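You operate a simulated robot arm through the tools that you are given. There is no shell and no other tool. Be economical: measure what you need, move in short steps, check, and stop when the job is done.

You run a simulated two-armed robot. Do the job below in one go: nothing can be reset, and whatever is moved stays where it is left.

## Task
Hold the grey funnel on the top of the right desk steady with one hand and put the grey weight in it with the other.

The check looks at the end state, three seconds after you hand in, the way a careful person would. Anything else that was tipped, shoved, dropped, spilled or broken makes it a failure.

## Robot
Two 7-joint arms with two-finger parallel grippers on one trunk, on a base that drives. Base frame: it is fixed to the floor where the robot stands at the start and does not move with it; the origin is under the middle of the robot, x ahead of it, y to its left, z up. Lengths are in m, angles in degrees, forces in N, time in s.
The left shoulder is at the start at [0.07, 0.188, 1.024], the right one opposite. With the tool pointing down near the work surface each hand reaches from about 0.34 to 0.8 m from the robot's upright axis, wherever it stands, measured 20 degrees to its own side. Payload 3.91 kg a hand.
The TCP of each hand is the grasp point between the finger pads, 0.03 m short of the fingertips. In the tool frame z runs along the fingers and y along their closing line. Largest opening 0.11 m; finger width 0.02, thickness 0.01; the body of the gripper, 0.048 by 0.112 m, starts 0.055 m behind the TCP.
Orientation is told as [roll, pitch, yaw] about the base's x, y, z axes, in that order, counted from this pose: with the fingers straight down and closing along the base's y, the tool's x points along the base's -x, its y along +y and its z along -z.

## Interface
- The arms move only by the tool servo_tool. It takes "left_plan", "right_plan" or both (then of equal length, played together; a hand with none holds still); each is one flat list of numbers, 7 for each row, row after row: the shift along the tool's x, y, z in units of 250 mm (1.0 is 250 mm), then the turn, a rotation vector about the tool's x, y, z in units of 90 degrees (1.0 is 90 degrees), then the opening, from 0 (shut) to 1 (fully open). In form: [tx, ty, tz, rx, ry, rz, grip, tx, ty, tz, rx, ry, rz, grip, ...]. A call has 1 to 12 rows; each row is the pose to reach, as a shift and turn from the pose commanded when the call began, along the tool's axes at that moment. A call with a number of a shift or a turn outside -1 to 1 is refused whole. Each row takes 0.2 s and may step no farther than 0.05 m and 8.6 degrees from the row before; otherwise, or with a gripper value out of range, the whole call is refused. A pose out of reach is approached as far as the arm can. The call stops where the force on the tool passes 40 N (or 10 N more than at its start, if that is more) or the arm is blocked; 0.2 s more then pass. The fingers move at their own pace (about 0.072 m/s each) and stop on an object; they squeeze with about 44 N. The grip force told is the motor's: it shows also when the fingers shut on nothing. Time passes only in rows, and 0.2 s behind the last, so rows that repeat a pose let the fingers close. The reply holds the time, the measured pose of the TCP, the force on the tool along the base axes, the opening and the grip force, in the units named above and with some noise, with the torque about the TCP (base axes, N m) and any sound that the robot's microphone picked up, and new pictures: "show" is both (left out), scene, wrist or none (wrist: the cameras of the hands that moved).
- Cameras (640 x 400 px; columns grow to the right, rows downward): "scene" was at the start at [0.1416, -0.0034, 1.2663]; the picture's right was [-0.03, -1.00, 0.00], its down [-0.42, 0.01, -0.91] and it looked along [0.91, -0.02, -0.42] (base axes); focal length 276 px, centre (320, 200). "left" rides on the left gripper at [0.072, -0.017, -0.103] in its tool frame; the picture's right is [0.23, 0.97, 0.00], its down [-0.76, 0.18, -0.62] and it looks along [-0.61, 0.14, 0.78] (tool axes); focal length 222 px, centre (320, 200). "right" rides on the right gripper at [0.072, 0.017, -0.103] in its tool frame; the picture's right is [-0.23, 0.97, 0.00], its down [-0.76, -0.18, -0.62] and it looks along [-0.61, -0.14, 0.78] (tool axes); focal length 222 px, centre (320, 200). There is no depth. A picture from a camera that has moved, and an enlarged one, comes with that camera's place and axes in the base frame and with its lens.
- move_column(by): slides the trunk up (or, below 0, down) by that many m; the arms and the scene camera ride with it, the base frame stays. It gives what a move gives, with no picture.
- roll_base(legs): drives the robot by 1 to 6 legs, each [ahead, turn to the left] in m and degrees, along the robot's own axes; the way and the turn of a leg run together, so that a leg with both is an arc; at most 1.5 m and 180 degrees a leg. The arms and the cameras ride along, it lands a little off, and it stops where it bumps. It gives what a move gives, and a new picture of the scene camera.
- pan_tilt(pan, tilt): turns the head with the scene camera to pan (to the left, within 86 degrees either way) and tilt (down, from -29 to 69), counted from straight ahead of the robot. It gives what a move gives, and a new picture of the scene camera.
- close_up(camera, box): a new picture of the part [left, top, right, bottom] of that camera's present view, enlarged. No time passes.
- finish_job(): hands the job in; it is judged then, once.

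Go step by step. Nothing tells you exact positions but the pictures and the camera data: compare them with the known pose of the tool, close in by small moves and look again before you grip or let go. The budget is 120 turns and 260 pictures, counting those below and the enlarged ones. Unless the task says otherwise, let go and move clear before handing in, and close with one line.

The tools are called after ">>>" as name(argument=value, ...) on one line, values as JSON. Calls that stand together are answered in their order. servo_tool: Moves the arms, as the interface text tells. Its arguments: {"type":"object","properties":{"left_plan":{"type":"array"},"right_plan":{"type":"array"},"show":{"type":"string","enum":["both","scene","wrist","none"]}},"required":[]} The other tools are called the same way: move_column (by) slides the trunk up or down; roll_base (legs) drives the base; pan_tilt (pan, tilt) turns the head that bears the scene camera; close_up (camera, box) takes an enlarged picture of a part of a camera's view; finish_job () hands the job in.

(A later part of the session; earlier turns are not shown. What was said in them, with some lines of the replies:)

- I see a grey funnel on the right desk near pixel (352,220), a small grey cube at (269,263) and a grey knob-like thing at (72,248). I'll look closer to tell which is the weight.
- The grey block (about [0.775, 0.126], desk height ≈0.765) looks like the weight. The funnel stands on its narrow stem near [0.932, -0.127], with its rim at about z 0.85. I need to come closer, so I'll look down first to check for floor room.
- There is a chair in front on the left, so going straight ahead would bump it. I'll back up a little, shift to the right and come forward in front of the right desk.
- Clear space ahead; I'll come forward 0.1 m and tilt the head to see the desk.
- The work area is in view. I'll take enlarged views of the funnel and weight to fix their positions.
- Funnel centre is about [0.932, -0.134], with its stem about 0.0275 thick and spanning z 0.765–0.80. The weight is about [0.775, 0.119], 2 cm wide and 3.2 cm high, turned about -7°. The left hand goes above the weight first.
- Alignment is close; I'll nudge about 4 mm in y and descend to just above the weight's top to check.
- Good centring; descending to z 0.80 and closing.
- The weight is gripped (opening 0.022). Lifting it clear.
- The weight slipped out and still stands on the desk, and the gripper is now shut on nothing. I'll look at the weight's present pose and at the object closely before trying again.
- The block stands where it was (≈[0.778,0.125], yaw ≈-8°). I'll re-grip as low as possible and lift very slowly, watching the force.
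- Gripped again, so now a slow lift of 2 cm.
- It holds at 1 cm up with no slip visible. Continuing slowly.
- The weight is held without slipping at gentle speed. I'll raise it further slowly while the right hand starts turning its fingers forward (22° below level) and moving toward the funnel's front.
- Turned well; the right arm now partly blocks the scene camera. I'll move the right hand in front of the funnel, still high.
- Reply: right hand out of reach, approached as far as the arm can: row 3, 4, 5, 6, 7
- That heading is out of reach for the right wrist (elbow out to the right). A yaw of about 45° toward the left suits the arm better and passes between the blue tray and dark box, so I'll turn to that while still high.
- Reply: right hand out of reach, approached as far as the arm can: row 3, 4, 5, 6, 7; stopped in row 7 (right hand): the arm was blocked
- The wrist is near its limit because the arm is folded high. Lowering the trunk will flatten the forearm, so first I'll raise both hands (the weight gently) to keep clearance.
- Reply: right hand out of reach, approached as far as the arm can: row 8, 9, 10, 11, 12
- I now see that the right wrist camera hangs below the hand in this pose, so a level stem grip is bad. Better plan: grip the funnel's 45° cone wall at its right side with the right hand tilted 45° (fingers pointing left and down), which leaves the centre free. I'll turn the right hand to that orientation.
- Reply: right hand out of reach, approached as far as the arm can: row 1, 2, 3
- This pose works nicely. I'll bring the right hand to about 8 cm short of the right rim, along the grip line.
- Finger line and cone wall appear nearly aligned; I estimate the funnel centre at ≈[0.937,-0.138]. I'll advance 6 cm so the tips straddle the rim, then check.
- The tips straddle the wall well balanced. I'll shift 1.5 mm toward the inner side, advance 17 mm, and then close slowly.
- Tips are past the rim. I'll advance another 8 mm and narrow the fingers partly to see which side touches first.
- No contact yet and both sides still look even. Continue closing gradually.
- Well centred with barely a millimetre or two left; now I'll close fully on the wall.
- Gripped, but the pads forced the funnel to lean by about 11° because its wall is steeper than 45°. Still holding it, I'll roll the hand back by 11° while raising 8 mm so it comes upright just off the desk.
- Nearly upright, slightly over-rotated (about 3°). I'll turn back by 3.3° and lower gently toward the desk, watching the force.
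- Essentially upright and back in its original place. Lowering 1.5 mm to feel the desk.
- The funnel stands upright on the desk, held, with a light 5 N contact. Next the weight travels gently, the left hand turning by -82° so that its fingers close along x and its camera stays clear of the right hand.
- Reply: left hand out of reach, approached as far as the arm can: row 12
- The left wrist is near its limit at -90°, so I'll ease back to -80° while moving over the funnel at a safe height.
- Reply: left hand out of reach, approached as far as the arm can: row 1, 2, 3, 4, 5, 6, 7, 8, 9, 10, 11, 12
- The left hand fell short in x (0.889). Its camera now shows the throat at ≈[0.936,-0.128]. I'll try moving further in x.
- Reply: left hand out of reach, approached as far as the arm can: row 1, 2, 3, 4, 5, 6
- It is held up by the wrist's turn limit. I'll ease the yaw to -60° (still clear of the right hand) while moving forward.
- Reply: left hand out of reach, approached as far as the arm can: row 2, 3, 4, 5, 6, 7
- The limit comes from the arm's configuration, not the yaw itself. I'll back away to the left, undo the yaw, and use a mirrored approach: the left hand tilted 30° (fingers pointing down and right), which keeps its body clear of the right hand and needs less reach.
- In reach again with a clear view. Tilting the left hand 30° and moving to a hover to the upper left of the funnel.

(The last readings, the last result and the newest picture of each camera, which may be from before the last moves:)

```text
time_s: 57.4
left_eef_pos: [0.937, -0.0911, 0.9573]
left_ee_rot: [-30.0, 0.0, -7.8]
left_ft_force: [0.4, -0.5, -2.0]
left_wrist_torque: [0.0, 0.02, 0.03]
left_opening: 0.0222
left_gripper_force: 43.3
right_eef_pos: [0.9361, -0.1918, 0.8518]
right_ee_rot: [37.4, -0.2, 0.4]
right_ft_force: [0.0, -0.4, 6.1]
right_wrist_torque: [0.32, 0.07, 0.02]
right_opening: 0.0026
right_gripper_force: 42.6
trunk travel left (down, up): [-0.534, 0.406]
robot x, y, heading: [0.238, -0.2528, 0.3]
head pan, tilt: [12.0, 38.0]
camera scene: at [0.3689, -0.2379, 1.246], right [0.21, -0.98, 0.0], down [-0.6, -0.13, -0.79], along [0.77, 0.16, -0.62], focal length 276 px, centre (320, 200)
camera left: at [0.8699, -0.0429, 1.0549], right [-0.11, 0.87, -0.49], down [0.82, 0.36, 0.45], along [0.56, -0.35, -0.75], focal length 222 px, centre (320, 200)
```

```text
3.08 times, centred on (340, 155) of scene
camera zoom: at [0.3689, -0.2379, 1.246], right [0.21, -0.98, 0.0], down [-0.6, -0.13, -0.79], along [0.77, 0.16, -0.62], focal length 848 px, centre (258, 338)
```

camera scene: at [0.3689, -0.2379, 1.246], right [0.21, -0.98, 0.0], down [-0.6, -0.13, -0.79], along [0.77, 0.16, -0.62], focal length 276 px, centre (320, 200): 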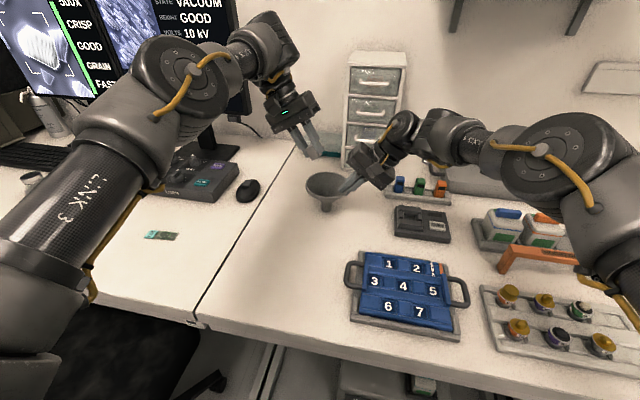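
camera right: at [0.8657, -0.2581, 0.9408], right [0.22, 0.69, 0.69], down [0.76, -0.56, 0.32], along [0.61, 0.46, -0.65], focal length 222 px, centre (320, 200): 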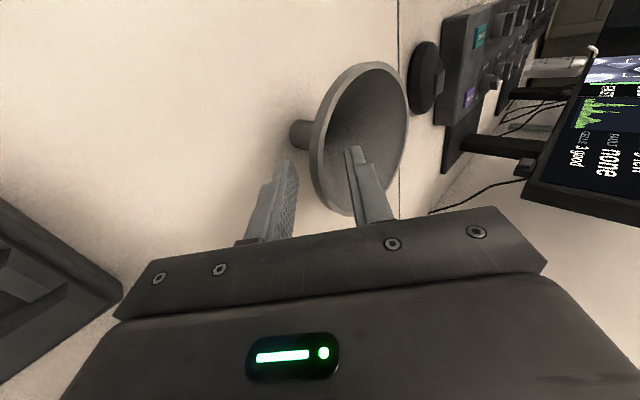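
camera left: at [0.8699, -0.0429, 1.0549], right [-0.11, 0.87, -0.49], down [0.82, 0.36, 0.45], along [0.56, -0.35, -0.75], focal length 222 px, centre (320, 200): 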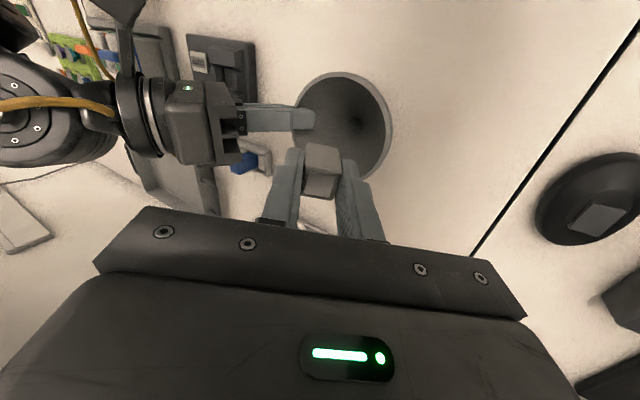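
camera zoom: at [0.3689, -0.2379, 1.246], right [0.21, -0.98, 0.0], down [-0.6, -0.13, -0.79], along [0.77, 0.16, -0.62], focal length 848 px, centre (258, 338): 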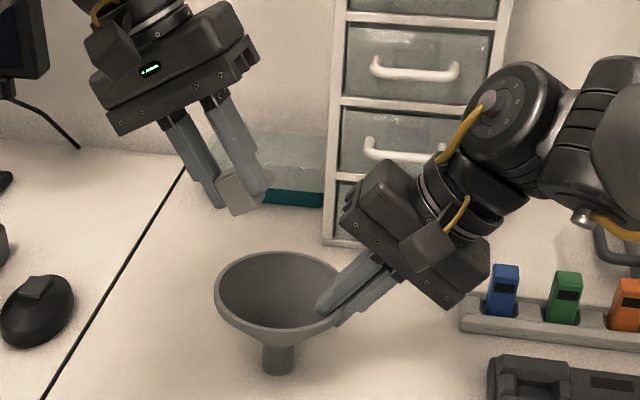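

Excellent approach. I'll lower in toward the funnel centre (slightly left of it), checking at two-thirds of the way.

>>> servo_tool(left_plan=[-0.002, 0.02, 0.05, 0, 0, 0, 0, -0.004, 0.04, 0.1, 0, 0, 0, 0, -0.006, 0.055, 0.15, 0, 0, 0, 0, -0.008, 0.07, 0.2, 0, 0, 0, 0, -0.008, 0.075, 0.22, 0, 0, 0, 0, -0.008, 0.075, 0.22, 0, 0, 0, 0], show="wrist")

>>> close_up(camera="scene", box=[276, 115, 392, 215])

```text
time_s: 58.8
left_eef_pos: [0.9359, -0.1014, 0.9001]
left_ee_rot: [-30.0, 0.0, -7.9]
left_ft_force: [0.9, -0.5, -1.7]
left_wrist_torque: [0.0, -0.01, 0.01]
left_opening: 0.0222
left_gripper_force: 44.0
right_eef_pos: [0.936, -0.192, 0.853]
right_ee_rot: [37.3, -0.3, 0.4]
right_ft_force: [-0.5, -0.6, 6.1]
right_wrist_torque: [0.31, 0.04, 0.04]
right_opening: 0.0024
right_gripper_force: 42.4
trunk travel left (down, up): [-0.534, 0.406]
robot x, y, heading: [0.233, -0.254, 0.0]
head pan, tilt: [12.0, 38.0]
camera left: at [0.8704, -0.0535, 0.9975], right [-0.11, 0.87, -0.49], down [0.82, 0.36, 0.45], along [0.56, -0.35, -0.75], focal length 222 px, centre (320, 200)
```

left: 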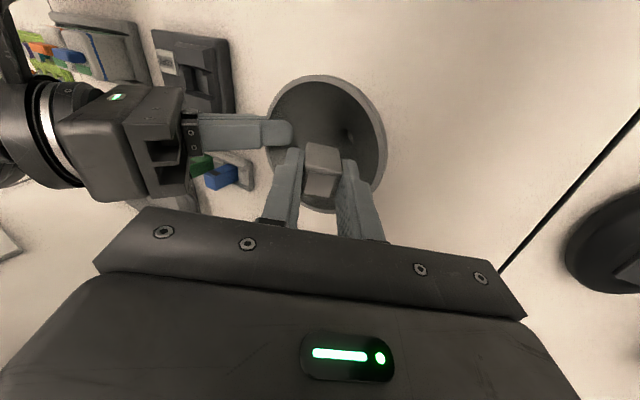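

```text
4.00 times, centred on (334, 165) of scene
camera zoom: at [0.369, -0.2379, 1.246], right [0.21, -0.98, 0.0], down [-0.6, -0.13, -0.79], along [0.77, 0.16, -0.62], focal length 1103 px, centre (264, 340)
```

zoom: 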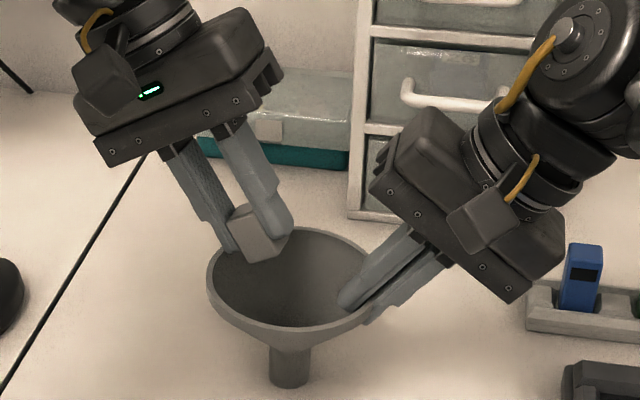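

Looks good; straight along the fingers by 3 cm puts the weight inside the funnel mouth.

>>> servo_tool(left_plan=[0, 0, 0.03, 0, 0, 0, 0, 0, 0, 0.06, 0, 0, 0, 0, 0, 0, 0.09, 0, 0, 0, 0, 0, 0, 0.12, 0, 0, 0, 0, 0, 0, 0.12, 0, 0, 0, 0], show="wrist")

>>> close_up(camera="scene", box=[276, 115, 392, 215])

>>> close_up(camera="left", box=[220, 60, 420, 220])

```text
time_s: 60.0
left_eef_pos: [0.9342, -0.1186, 0.8736]
left_ee_rot: [-29.9, 0.1, -8.0]
left_ft_force: [-0.2, 0.2, -0.4]
left_wrist_torque: [0.0, -0.01, 0.04]
left_opening: 0.0222
left_gripper_force: 44.2
right_eef_pos: [0.9375, -0.1908, 0.8538]
right_ee_rot: [37.3, -0.3, 0.4]
right_ft_force: [-0.3, -0.2, 5.7]
right_wrist_torque: [0.34, 0.02, 0.04]
right_opening: 0.0028
right_gripper_force: 42.7
trunk travel left (down, up): [-0.534, 0.406]
robot x, y, heading: [0.2342, -0.2543, -0.2]
head pan, tilt: [12.0, 38.0]
camera left: at [0.8684, -0.0691, 0.9712], right [-0.11, 0.87, -0.49], down [0.82, 0.36, 0.45], along [0.56, -0.35, -0.75], focal length 222 px, centre (320, 200)
```

left: 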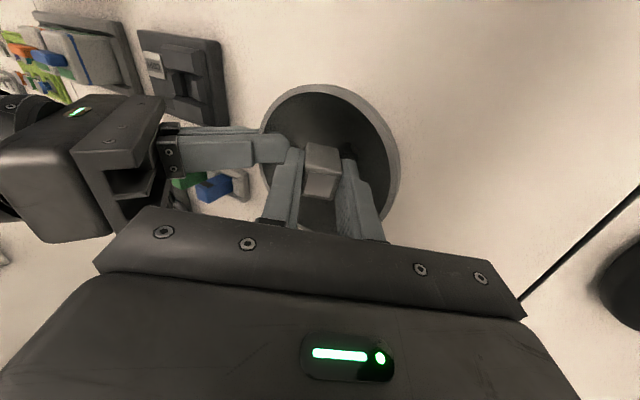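

```text
4.00 times, centred on (334, 165) of scene
camera zoom: at [0.369, -0.2379, 1.246], right [0.21, -0.98, 0.0], down [-0.6, -0.13, -0.79], along [0.77, 0.16, -0.62], focal length 1103 px, centre (264, 340)
```

zoom: 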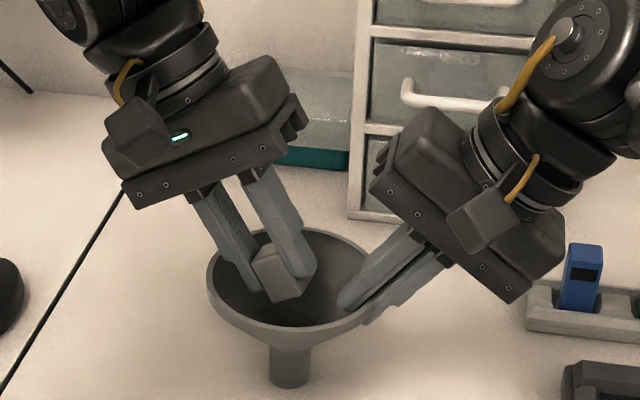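

```text
2.50 times, centred on (320, 140) of left
camera zoom: at [0.8684, -0.0691, 0.9712], right [-0.11, 0.87, -0.49], down [0.82, 0.36, 0.45], along [0.56, -0.35, -0.75], focal length 555 px, centre (320, 350)
```

zoom: 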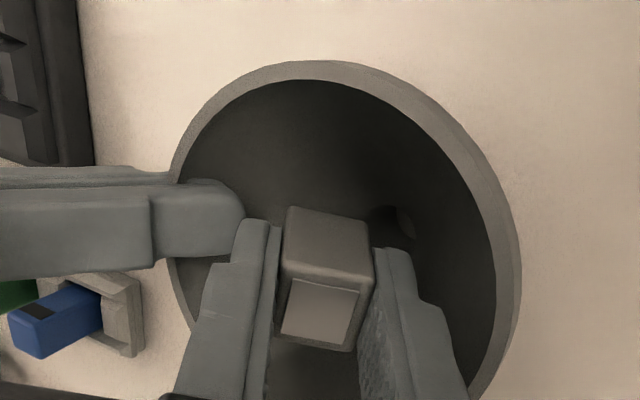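

The weight is inside the mouth, but the fingers of the two hands are near each other, so I'll shift 6 mm left and then open just slightly to release.

>>> servo_tool(left_plan=[0.003, 0.02, -0.012, 0, 0, 0, 0, 0.003, 0.02, -0.012, 0, 0, 0, 0, 0.003, 0.02, -0.012, 0, 0, 0, 0.27, 0.003, 0.02, -0.012, 0, 0, 0, 0.27, 0.003, 0.02, -0.012, 0, 0, 0, 0.27, 0.003, 0.02, -0.012, 0, 0, 0, 0.27], show="wrist")

>>> close_up(camera="scene", box=[276, 115, 392, 215])

>>> close_up(camera="left", box=[220, 60, 420, 220])

```text
time_s: 61.4
left_eef_pos: [0.935, -0.1107, 0.8732]
left_ee_rot: [-30.0, 0.0, -7.9]
left_ft_force: [-0.2, -0.4, 0.2]
left_wrist_torque: [-0.03, 0.03, 0.0]
left_opening: 0.0303
left_gripper_force: 0.0
right_eef_pos: [0.9372, -0.1908, 0.8522]
right_ee_rot: [37.4, -0.2, 0.4]
right_ft_force: [-1.1, 0.5, 5.8]
right_wrist_torque: [0.26, 0.02, 0.01]
right_opening: 0.0025
right_gripper_force: 42.6
trunk travel left (down, up): [-0.534, 0.406]
robot x, y, heading: [0.2394, -0.2554, -0.1]
head pan, tilt: [12.0, 38.0]
camera left: at [0.8687, -0.0629, 0.9717], right [-0.11, 0.87, -0.49], down [0.82, 0.36, 0.45], along [0.56, -0.35, -0.75], focal length 222 px, centre (320, 200)
```

left: 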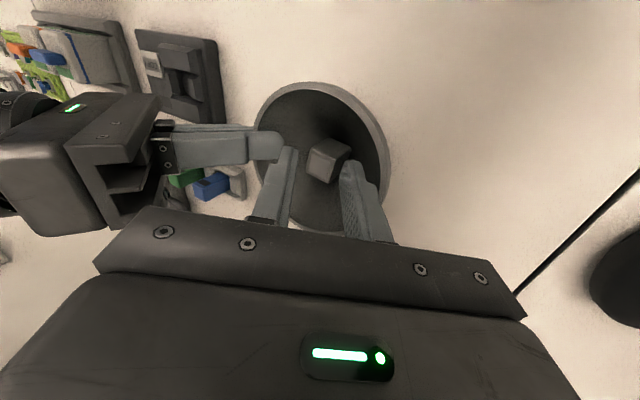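

```text
4.00 times, centred on (334, 165) of scene
camera zoom: at [0.3689, -0.2379, 1.246], right [0.21, -0.98, 0.0], down [-0.6, -0.13, -0.79], along [0.77, 0.16, -0.62], focal length 1103 px, centre (264, 340)
```

zoom: 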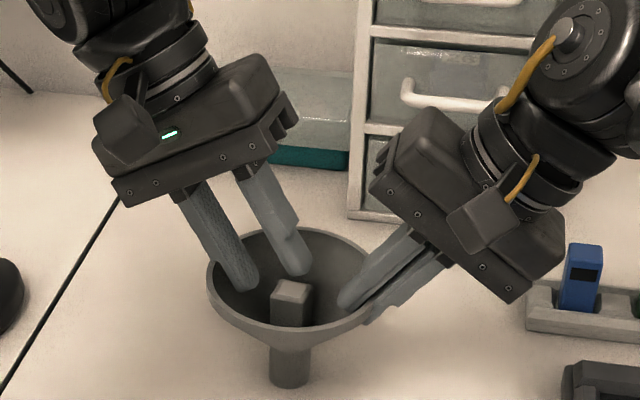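

```text
2.50 times, centred on (320, 140) of left
camera zoom: at [0.8687, -0.0629, 0.9717], right [-0.11, 0.87, -0.49], down [0.82, 0.36, 0.45], along [0.56, -0.35, -0.75], focal length 555 px, centre (320, 350)
```

zoom: 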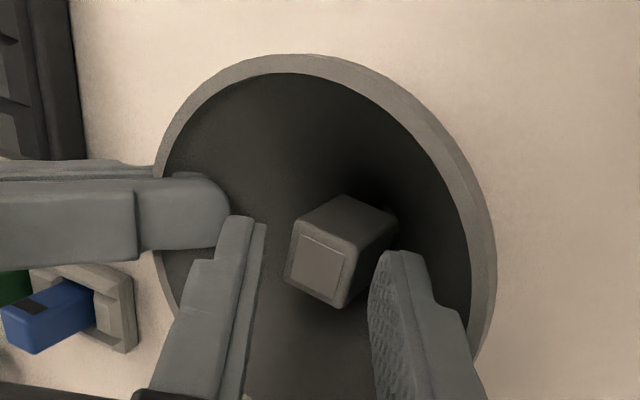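

The weight dropped upright into the throat. Withdrawing the left hand back along its fingers, then to the upper left.

>>> servo_tool(left_plan=[0, 0, -0.08, 0, 0, 0, 0.27, 0, 0, -0.2, 0, 0, 0, 0.27, 0, 0, -0.35, 0, 0, 0, 0.27, 0, 0, -0.5, 0, 0, 0, 0.27, 0.05, 0.1, -0.6, 0, 0, 0, 0.27, 0.1, 0.25, -0.65, 0, 0, 0, 0.27, 0.1, 0.25, -0.65, 0, 0, 0, 0.27], show="scene")

>>> close_up(camera="scene", box=[285, 145, 381, 215])

>>> close_up(camera="right", box=[240, 40, 420, 220])

```text
time_s: 63.0
left_eef_pos: [0.9173, 0.0039, 0.9886]
left_ee_rot: [-30.0, 0.0, -7.8]
left_ft_force: [-1.1, 0.6, -0.5]
left_wrist_torque: [0.0, 0.02, -0.03]
left_opening: 0.0298
left_gripper_force: 0.1
left hand out of reach, approached as far as the arm can: row 5, 6, 7
right_eef_pos: [0.936, -0.1914, 0.8543]
right_ee_rot: [37.4, -0.2, 0.5]
right_ft_force: [0.0, 1.2, 5.1]
right_wrist_torque: [0.31, 0.06, 0.0]
right_opening: 0.0024
right_gripper_force: 42.8
trunk travel left (down, up): [-0.534, 0.406]
robot x, y, heading: [0.2348, -0.2567, -0.1]
head pan, tilt: [12.0, 38.0]
camera scene: at [0.3692, -0.2386, 1.246], right [0.21, -0.98, 0.0], down [-0.6, -0.13, -0.79], along [0.77, 0.16, -0.62], focal length 276 px, centre (320, 200)
```

scene: 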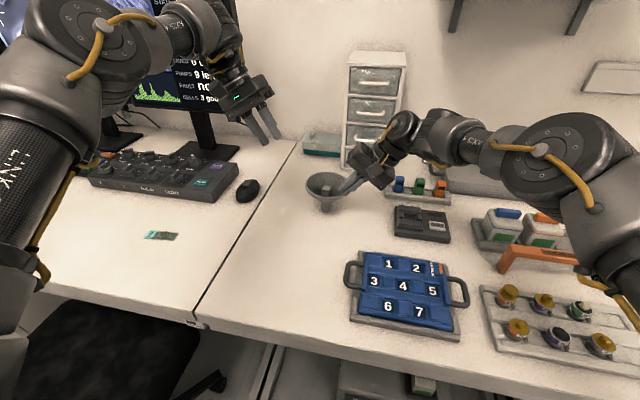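

```text
5.71 times, centred on (333, 180) of scene
camera zoom: at [0.3692, -0.2386, 1.246], right [0.21, -0.98, 0.0], down [-0.6, -0.13, -0.79], along [0.77, 0.16, -0.62], focal length 1575 px, centre (246, 314)
```

zoom: 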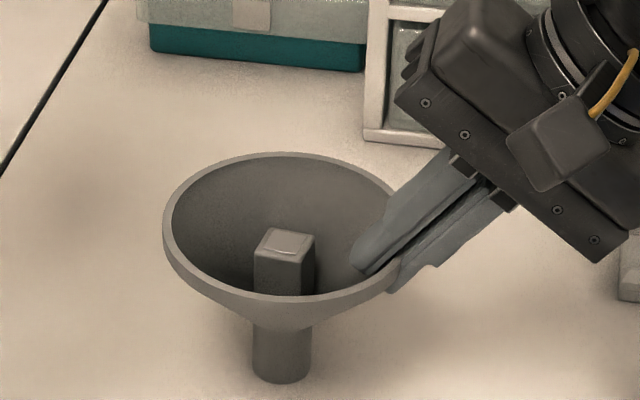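

```text
2.22 times, centred on (330, 130) of right
camera zoom: at [0.8647, -0.2415, 0.9445], right [0.22, 0.78, 0.59], down [0.76, -0.51, 0.39], along [0.61, 0.37, -0.71], focal length 494 px, centre (298, 356)
```

zoom: 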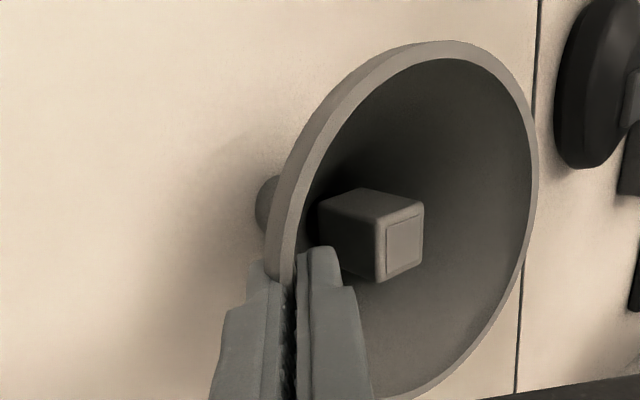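

The weight sits square in the funnel, which stands upright. Now I'll open the right fingers slowly a little and check it stays put.

>>> servo_tool(right_plan=[0, 0, 0, 0, 0, 0, 0.03, 0, 0, 0, 0, 0, 0, 0.05, 0, 0, 0, 0, 0, 0, 0.08, 0, 0, 0, 0, 0, 0, 0.12, 0, 0, 0, 0, 0, 0, 0.12], show="none")

>>> close_up(camera="scene", box=[285, 145, 381, 215])

>>> close_up(camera="right", box=[240, 40, 420, 220])

```text
time_s: 64.2
left_eef_pos: [0.9189, 0.0045, 0.9879]
left_ee_rot: [-30.0, -0.1, -7.9]
left_ft_force: [-0.3, 0.3, -0.1]
left_wrist_torque: [0.01, -0.03, -0.01]
left_opening: 0.0297
left_gripper_force: 0.0
right_eef_pos: [0.9371, -0.191, 0.852]
right_ee_rot: [37.4, -0.3, 0.4]
right_ft_force: [-0.8, -1.1, -0.3]
right_wrist_torque: [0.0, 0.0, 0.02]
right_opening: 0.0131
right_gripper_force: 0.1
trunk travel left (down, up): [-0.534, 0.406]
robot x, y, heading: [0.2355, -0.254, -0.2]
head pan, tilt: [12.0, 38.0]
```

```text
5.71 times, centred on (333, 180) of scene
camera zoom: at [0.3697, -0.2377, 1.2459], right [0.21, -0.98, 0.0], down [-0.6, -0.13, -0.79], along [0.77, 0.16, -0.62], focal length 1575 px, centre (246, 314)
```

zoom: 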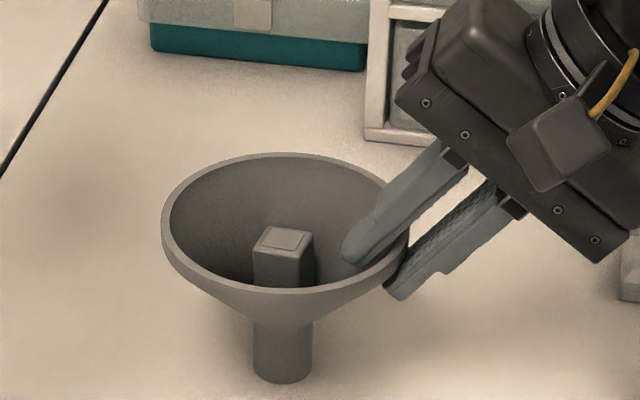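

```text
2.22 times, centred on (330, 130) of right
camera zoom: at [0.8651, -0.2409, 0.9441], right [0.22, 0.78, 0.59], down [0.76, -0.51, 0.39], along [0.61, 0.37, -0.71], focal length 494 px, centre (298, 356)
```

zoom: 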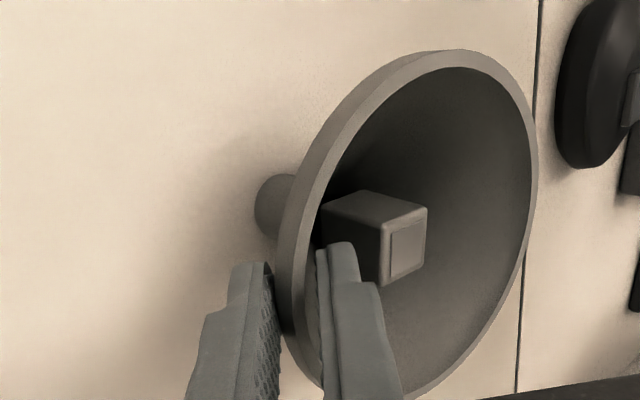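

The funnel stands freely with the weight inside. I'll open slightly more and withdraw the right hand slowly along its fingers.

>>> servo_tool(right_plan=[0, 0, 0, 0, 0, 0, 0.18, 0, 0, 0, 0, 0, 0, 0.2, 0, 0, -0.02, 0, 0, 0, 0.2, 0, 0, -0.04, 0, 0, 0, 0.2, 0, 0, -0.06, 0, 0, 0, 0.2], show="none")

>>> close_up(camera="scene", box=[285, 145, 381, 215])

```text
time_s: 65.4
left_eef_pos: [0.9181, 0.0039, 0.9877]
left_ee_rot: [-30.0, -0.1, -7.9]
left_ft_force: [0.9, 0.0, -0.1]
left_wrist_torque: [0.0, -0.01, 0.01]
left_opening: 0.0295
left_gripper_force: 0.1
right_eef_pos: [0.9378, -0.2008, 0.8636]
right_ee_rot: [37.4, 0.0, 0.4]
right_ft_force: [-0.3, 0.4, -0.1]
right_wrist_torque: [0.0, 0.01, 0.0]
right_opening: 0.022
right_gripper_force: 0.1
trunk travel left (down, up): [-0.534, 0.406]
robot x, y, heading: [0.2333, -0.2546, 0.0]
head pan, tilt: [12.0, 38.0]
```

```text
5.71 times, centred on (333, 180) of scene
camera zoom: at [0.3696, -0.2379, 1.2459], right [0.21, -0.98, 0.0], down [-0.6, -0.13, -0.79], along [0.77, 0.16, -0.62], focal length 1575 px, centre (246, 314)
```

zoom: 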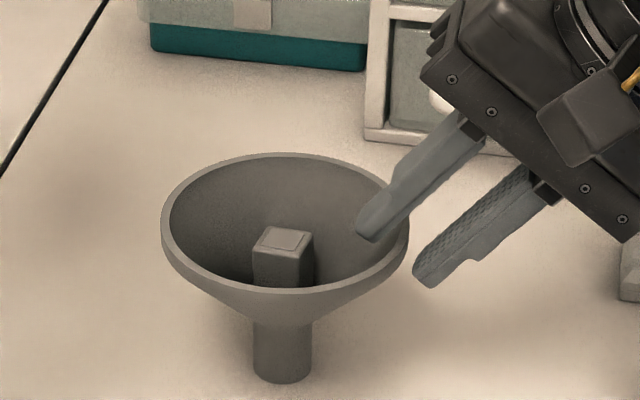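

Funnel unmoved; continuing to withdraw fully.

>>> servo_tool(right_plan=[0, 0, -0.04, 0, 0, 0, 0.2, 0, 0, -0.1, 0, 0, 0, 0.2, 0, 0, -0.2, 0, 0, 0, 0.2, 0, 0, -0.32, 0, 0, 0, 0.2, 0, 0, -0.45, 0, 0, 0, 0.2, 0, 0, -0.45, 0, 0, 0, 0.2], show="scene")

>>> close_up(camera="scene", box=[285, 145, 381, 215])

```text
time_s: 66.8
left_eef_pos: [0.919, 0.005, 0.9873]
left_ee_rot: [-30.1, 0.0, -7.8]
left_ft_force: [0.1, 0.3, 0.1]
left_wrist_torque: [0.04, -0.03, 0.01]
left_opening: 0.0296
left_gripper_force: 0.0
right_eef_pos: [0.9368, -0.2659, 0.9525]
right_ee_rot: [37.3, -0.1, 0.3]
right_ft_force: [0.4, -0.4, -0.4]
right_wrist_torque: [-0.03, 0.0, -0.01]
right_opening: 0.0219
right_gripper_force: 0.0
trunk travel left (down, up): [-0.534, 0.406]
robot x, y, heading: [0.2329, -0.2574, 0.1]
head pan, tilt: [12.0, 38.0]
camera scene: at [0.3701, -0.2374, 1.2458], right [0.21, -0.98, 0.0], down [-0.6, -0.13, -0.79], along [0.77, 0.16, -0.62], focal length 276 px, centre (320, 200)
```

scene: 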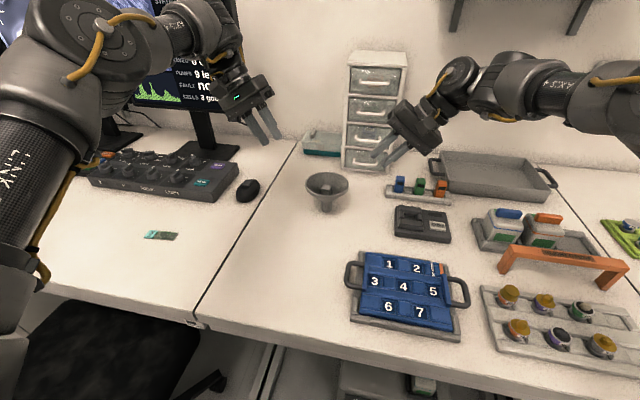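

```text
5.71 times, centred on (333, 180) of scene
camera zoom: at [0.3701, -0.2374, 1.2458], right [0.21, -0.98, 0.0], down [-0.6, -0.13, -0.79], along [0.77, 0.16, -0.62], focal length 1575 px, centre (246, 314)
```

zoom: 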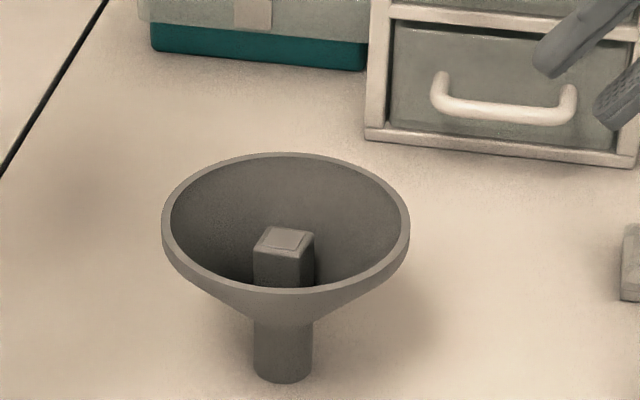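

The funnel stands upright with the weight in it and both hands are clear. One quick look left to be sure nothing there was disturbed by the left arm.

>>> pan_tilt(pan=40, tilt=35)

>>> close_up(camera="left", box=[0, 0, 640, 400])

```text
time_s: 67.7
left_eef_pos: [0.9183, 0.0047, 0.9879]
left_ee_rot: [-30.1, 0.0, -7.8]
left_ft_force: [0.3, 0.5, -0.5]
left_wrist_torque: [-0.02, 0.04, 0.02]
left_opening: 0.0294
left_gripper_force: 0.1
right_eef_pos: [0.9368, -0.2672, 0.9526]
right_ee_rot: [37.4, -0.1, 0.4]
right_ft_force: [0.1, 0.3, 0.4]
right_wrist_torque: [-0.05, 0.02, 0.01]
right_opening: 0.0221
right_gripper_force: 0.2
trunk travel left (down, up): [-0.534, 0.406]
robot x, y, heading: [0.2351, -0.2543, -0.1]
head pan, tilt: [40.0, 35.0]
camera scene: at [0.3528, -0.1991, 1.2504], right [0.64, -0.77, 0.0], down [-0.44, -0.37, -0.82], along [0.63, 0.53, -0.57], focal length 276 px, centre (320, 200)
```

scene: 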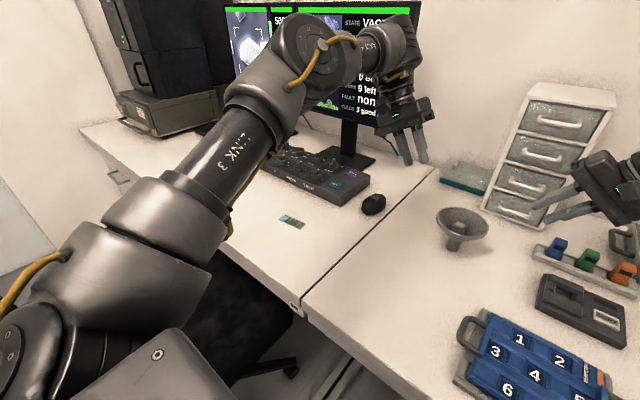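

```text
1.00 times, centred on (320, 200) of left (not enlarged: the box is as wide or as high as the picture)
camera zoom: at [0.8516, 0.0523, 1.086], right [-0.11, 0.87, -0.49], down [0.82, 0.36, 0.45], along [0.57, -0.35, -0.75], focal length 222 px, centre (320, 200)
```

zoom: 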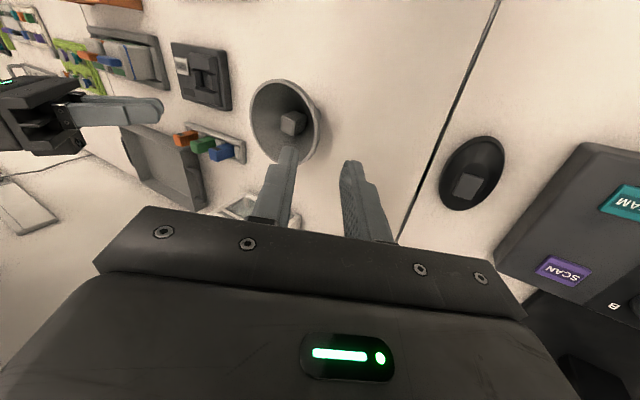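

The left arm is well above the desk and I see nothing out of place; the weight is in the funnel. Handing in.

>>> finish_job()

```text
The job is handed in.
```

The right hand held the grey funnel while the left put the grey weight in it. The funnel now stands upright on its own with the weight sitting in its throat, and both hands are clear. Along the way, the weight slipped from the first grip and stayed standing on the desk. The funnel also leaned about 7–11° when first gripped; I set it upright before placing the weight.
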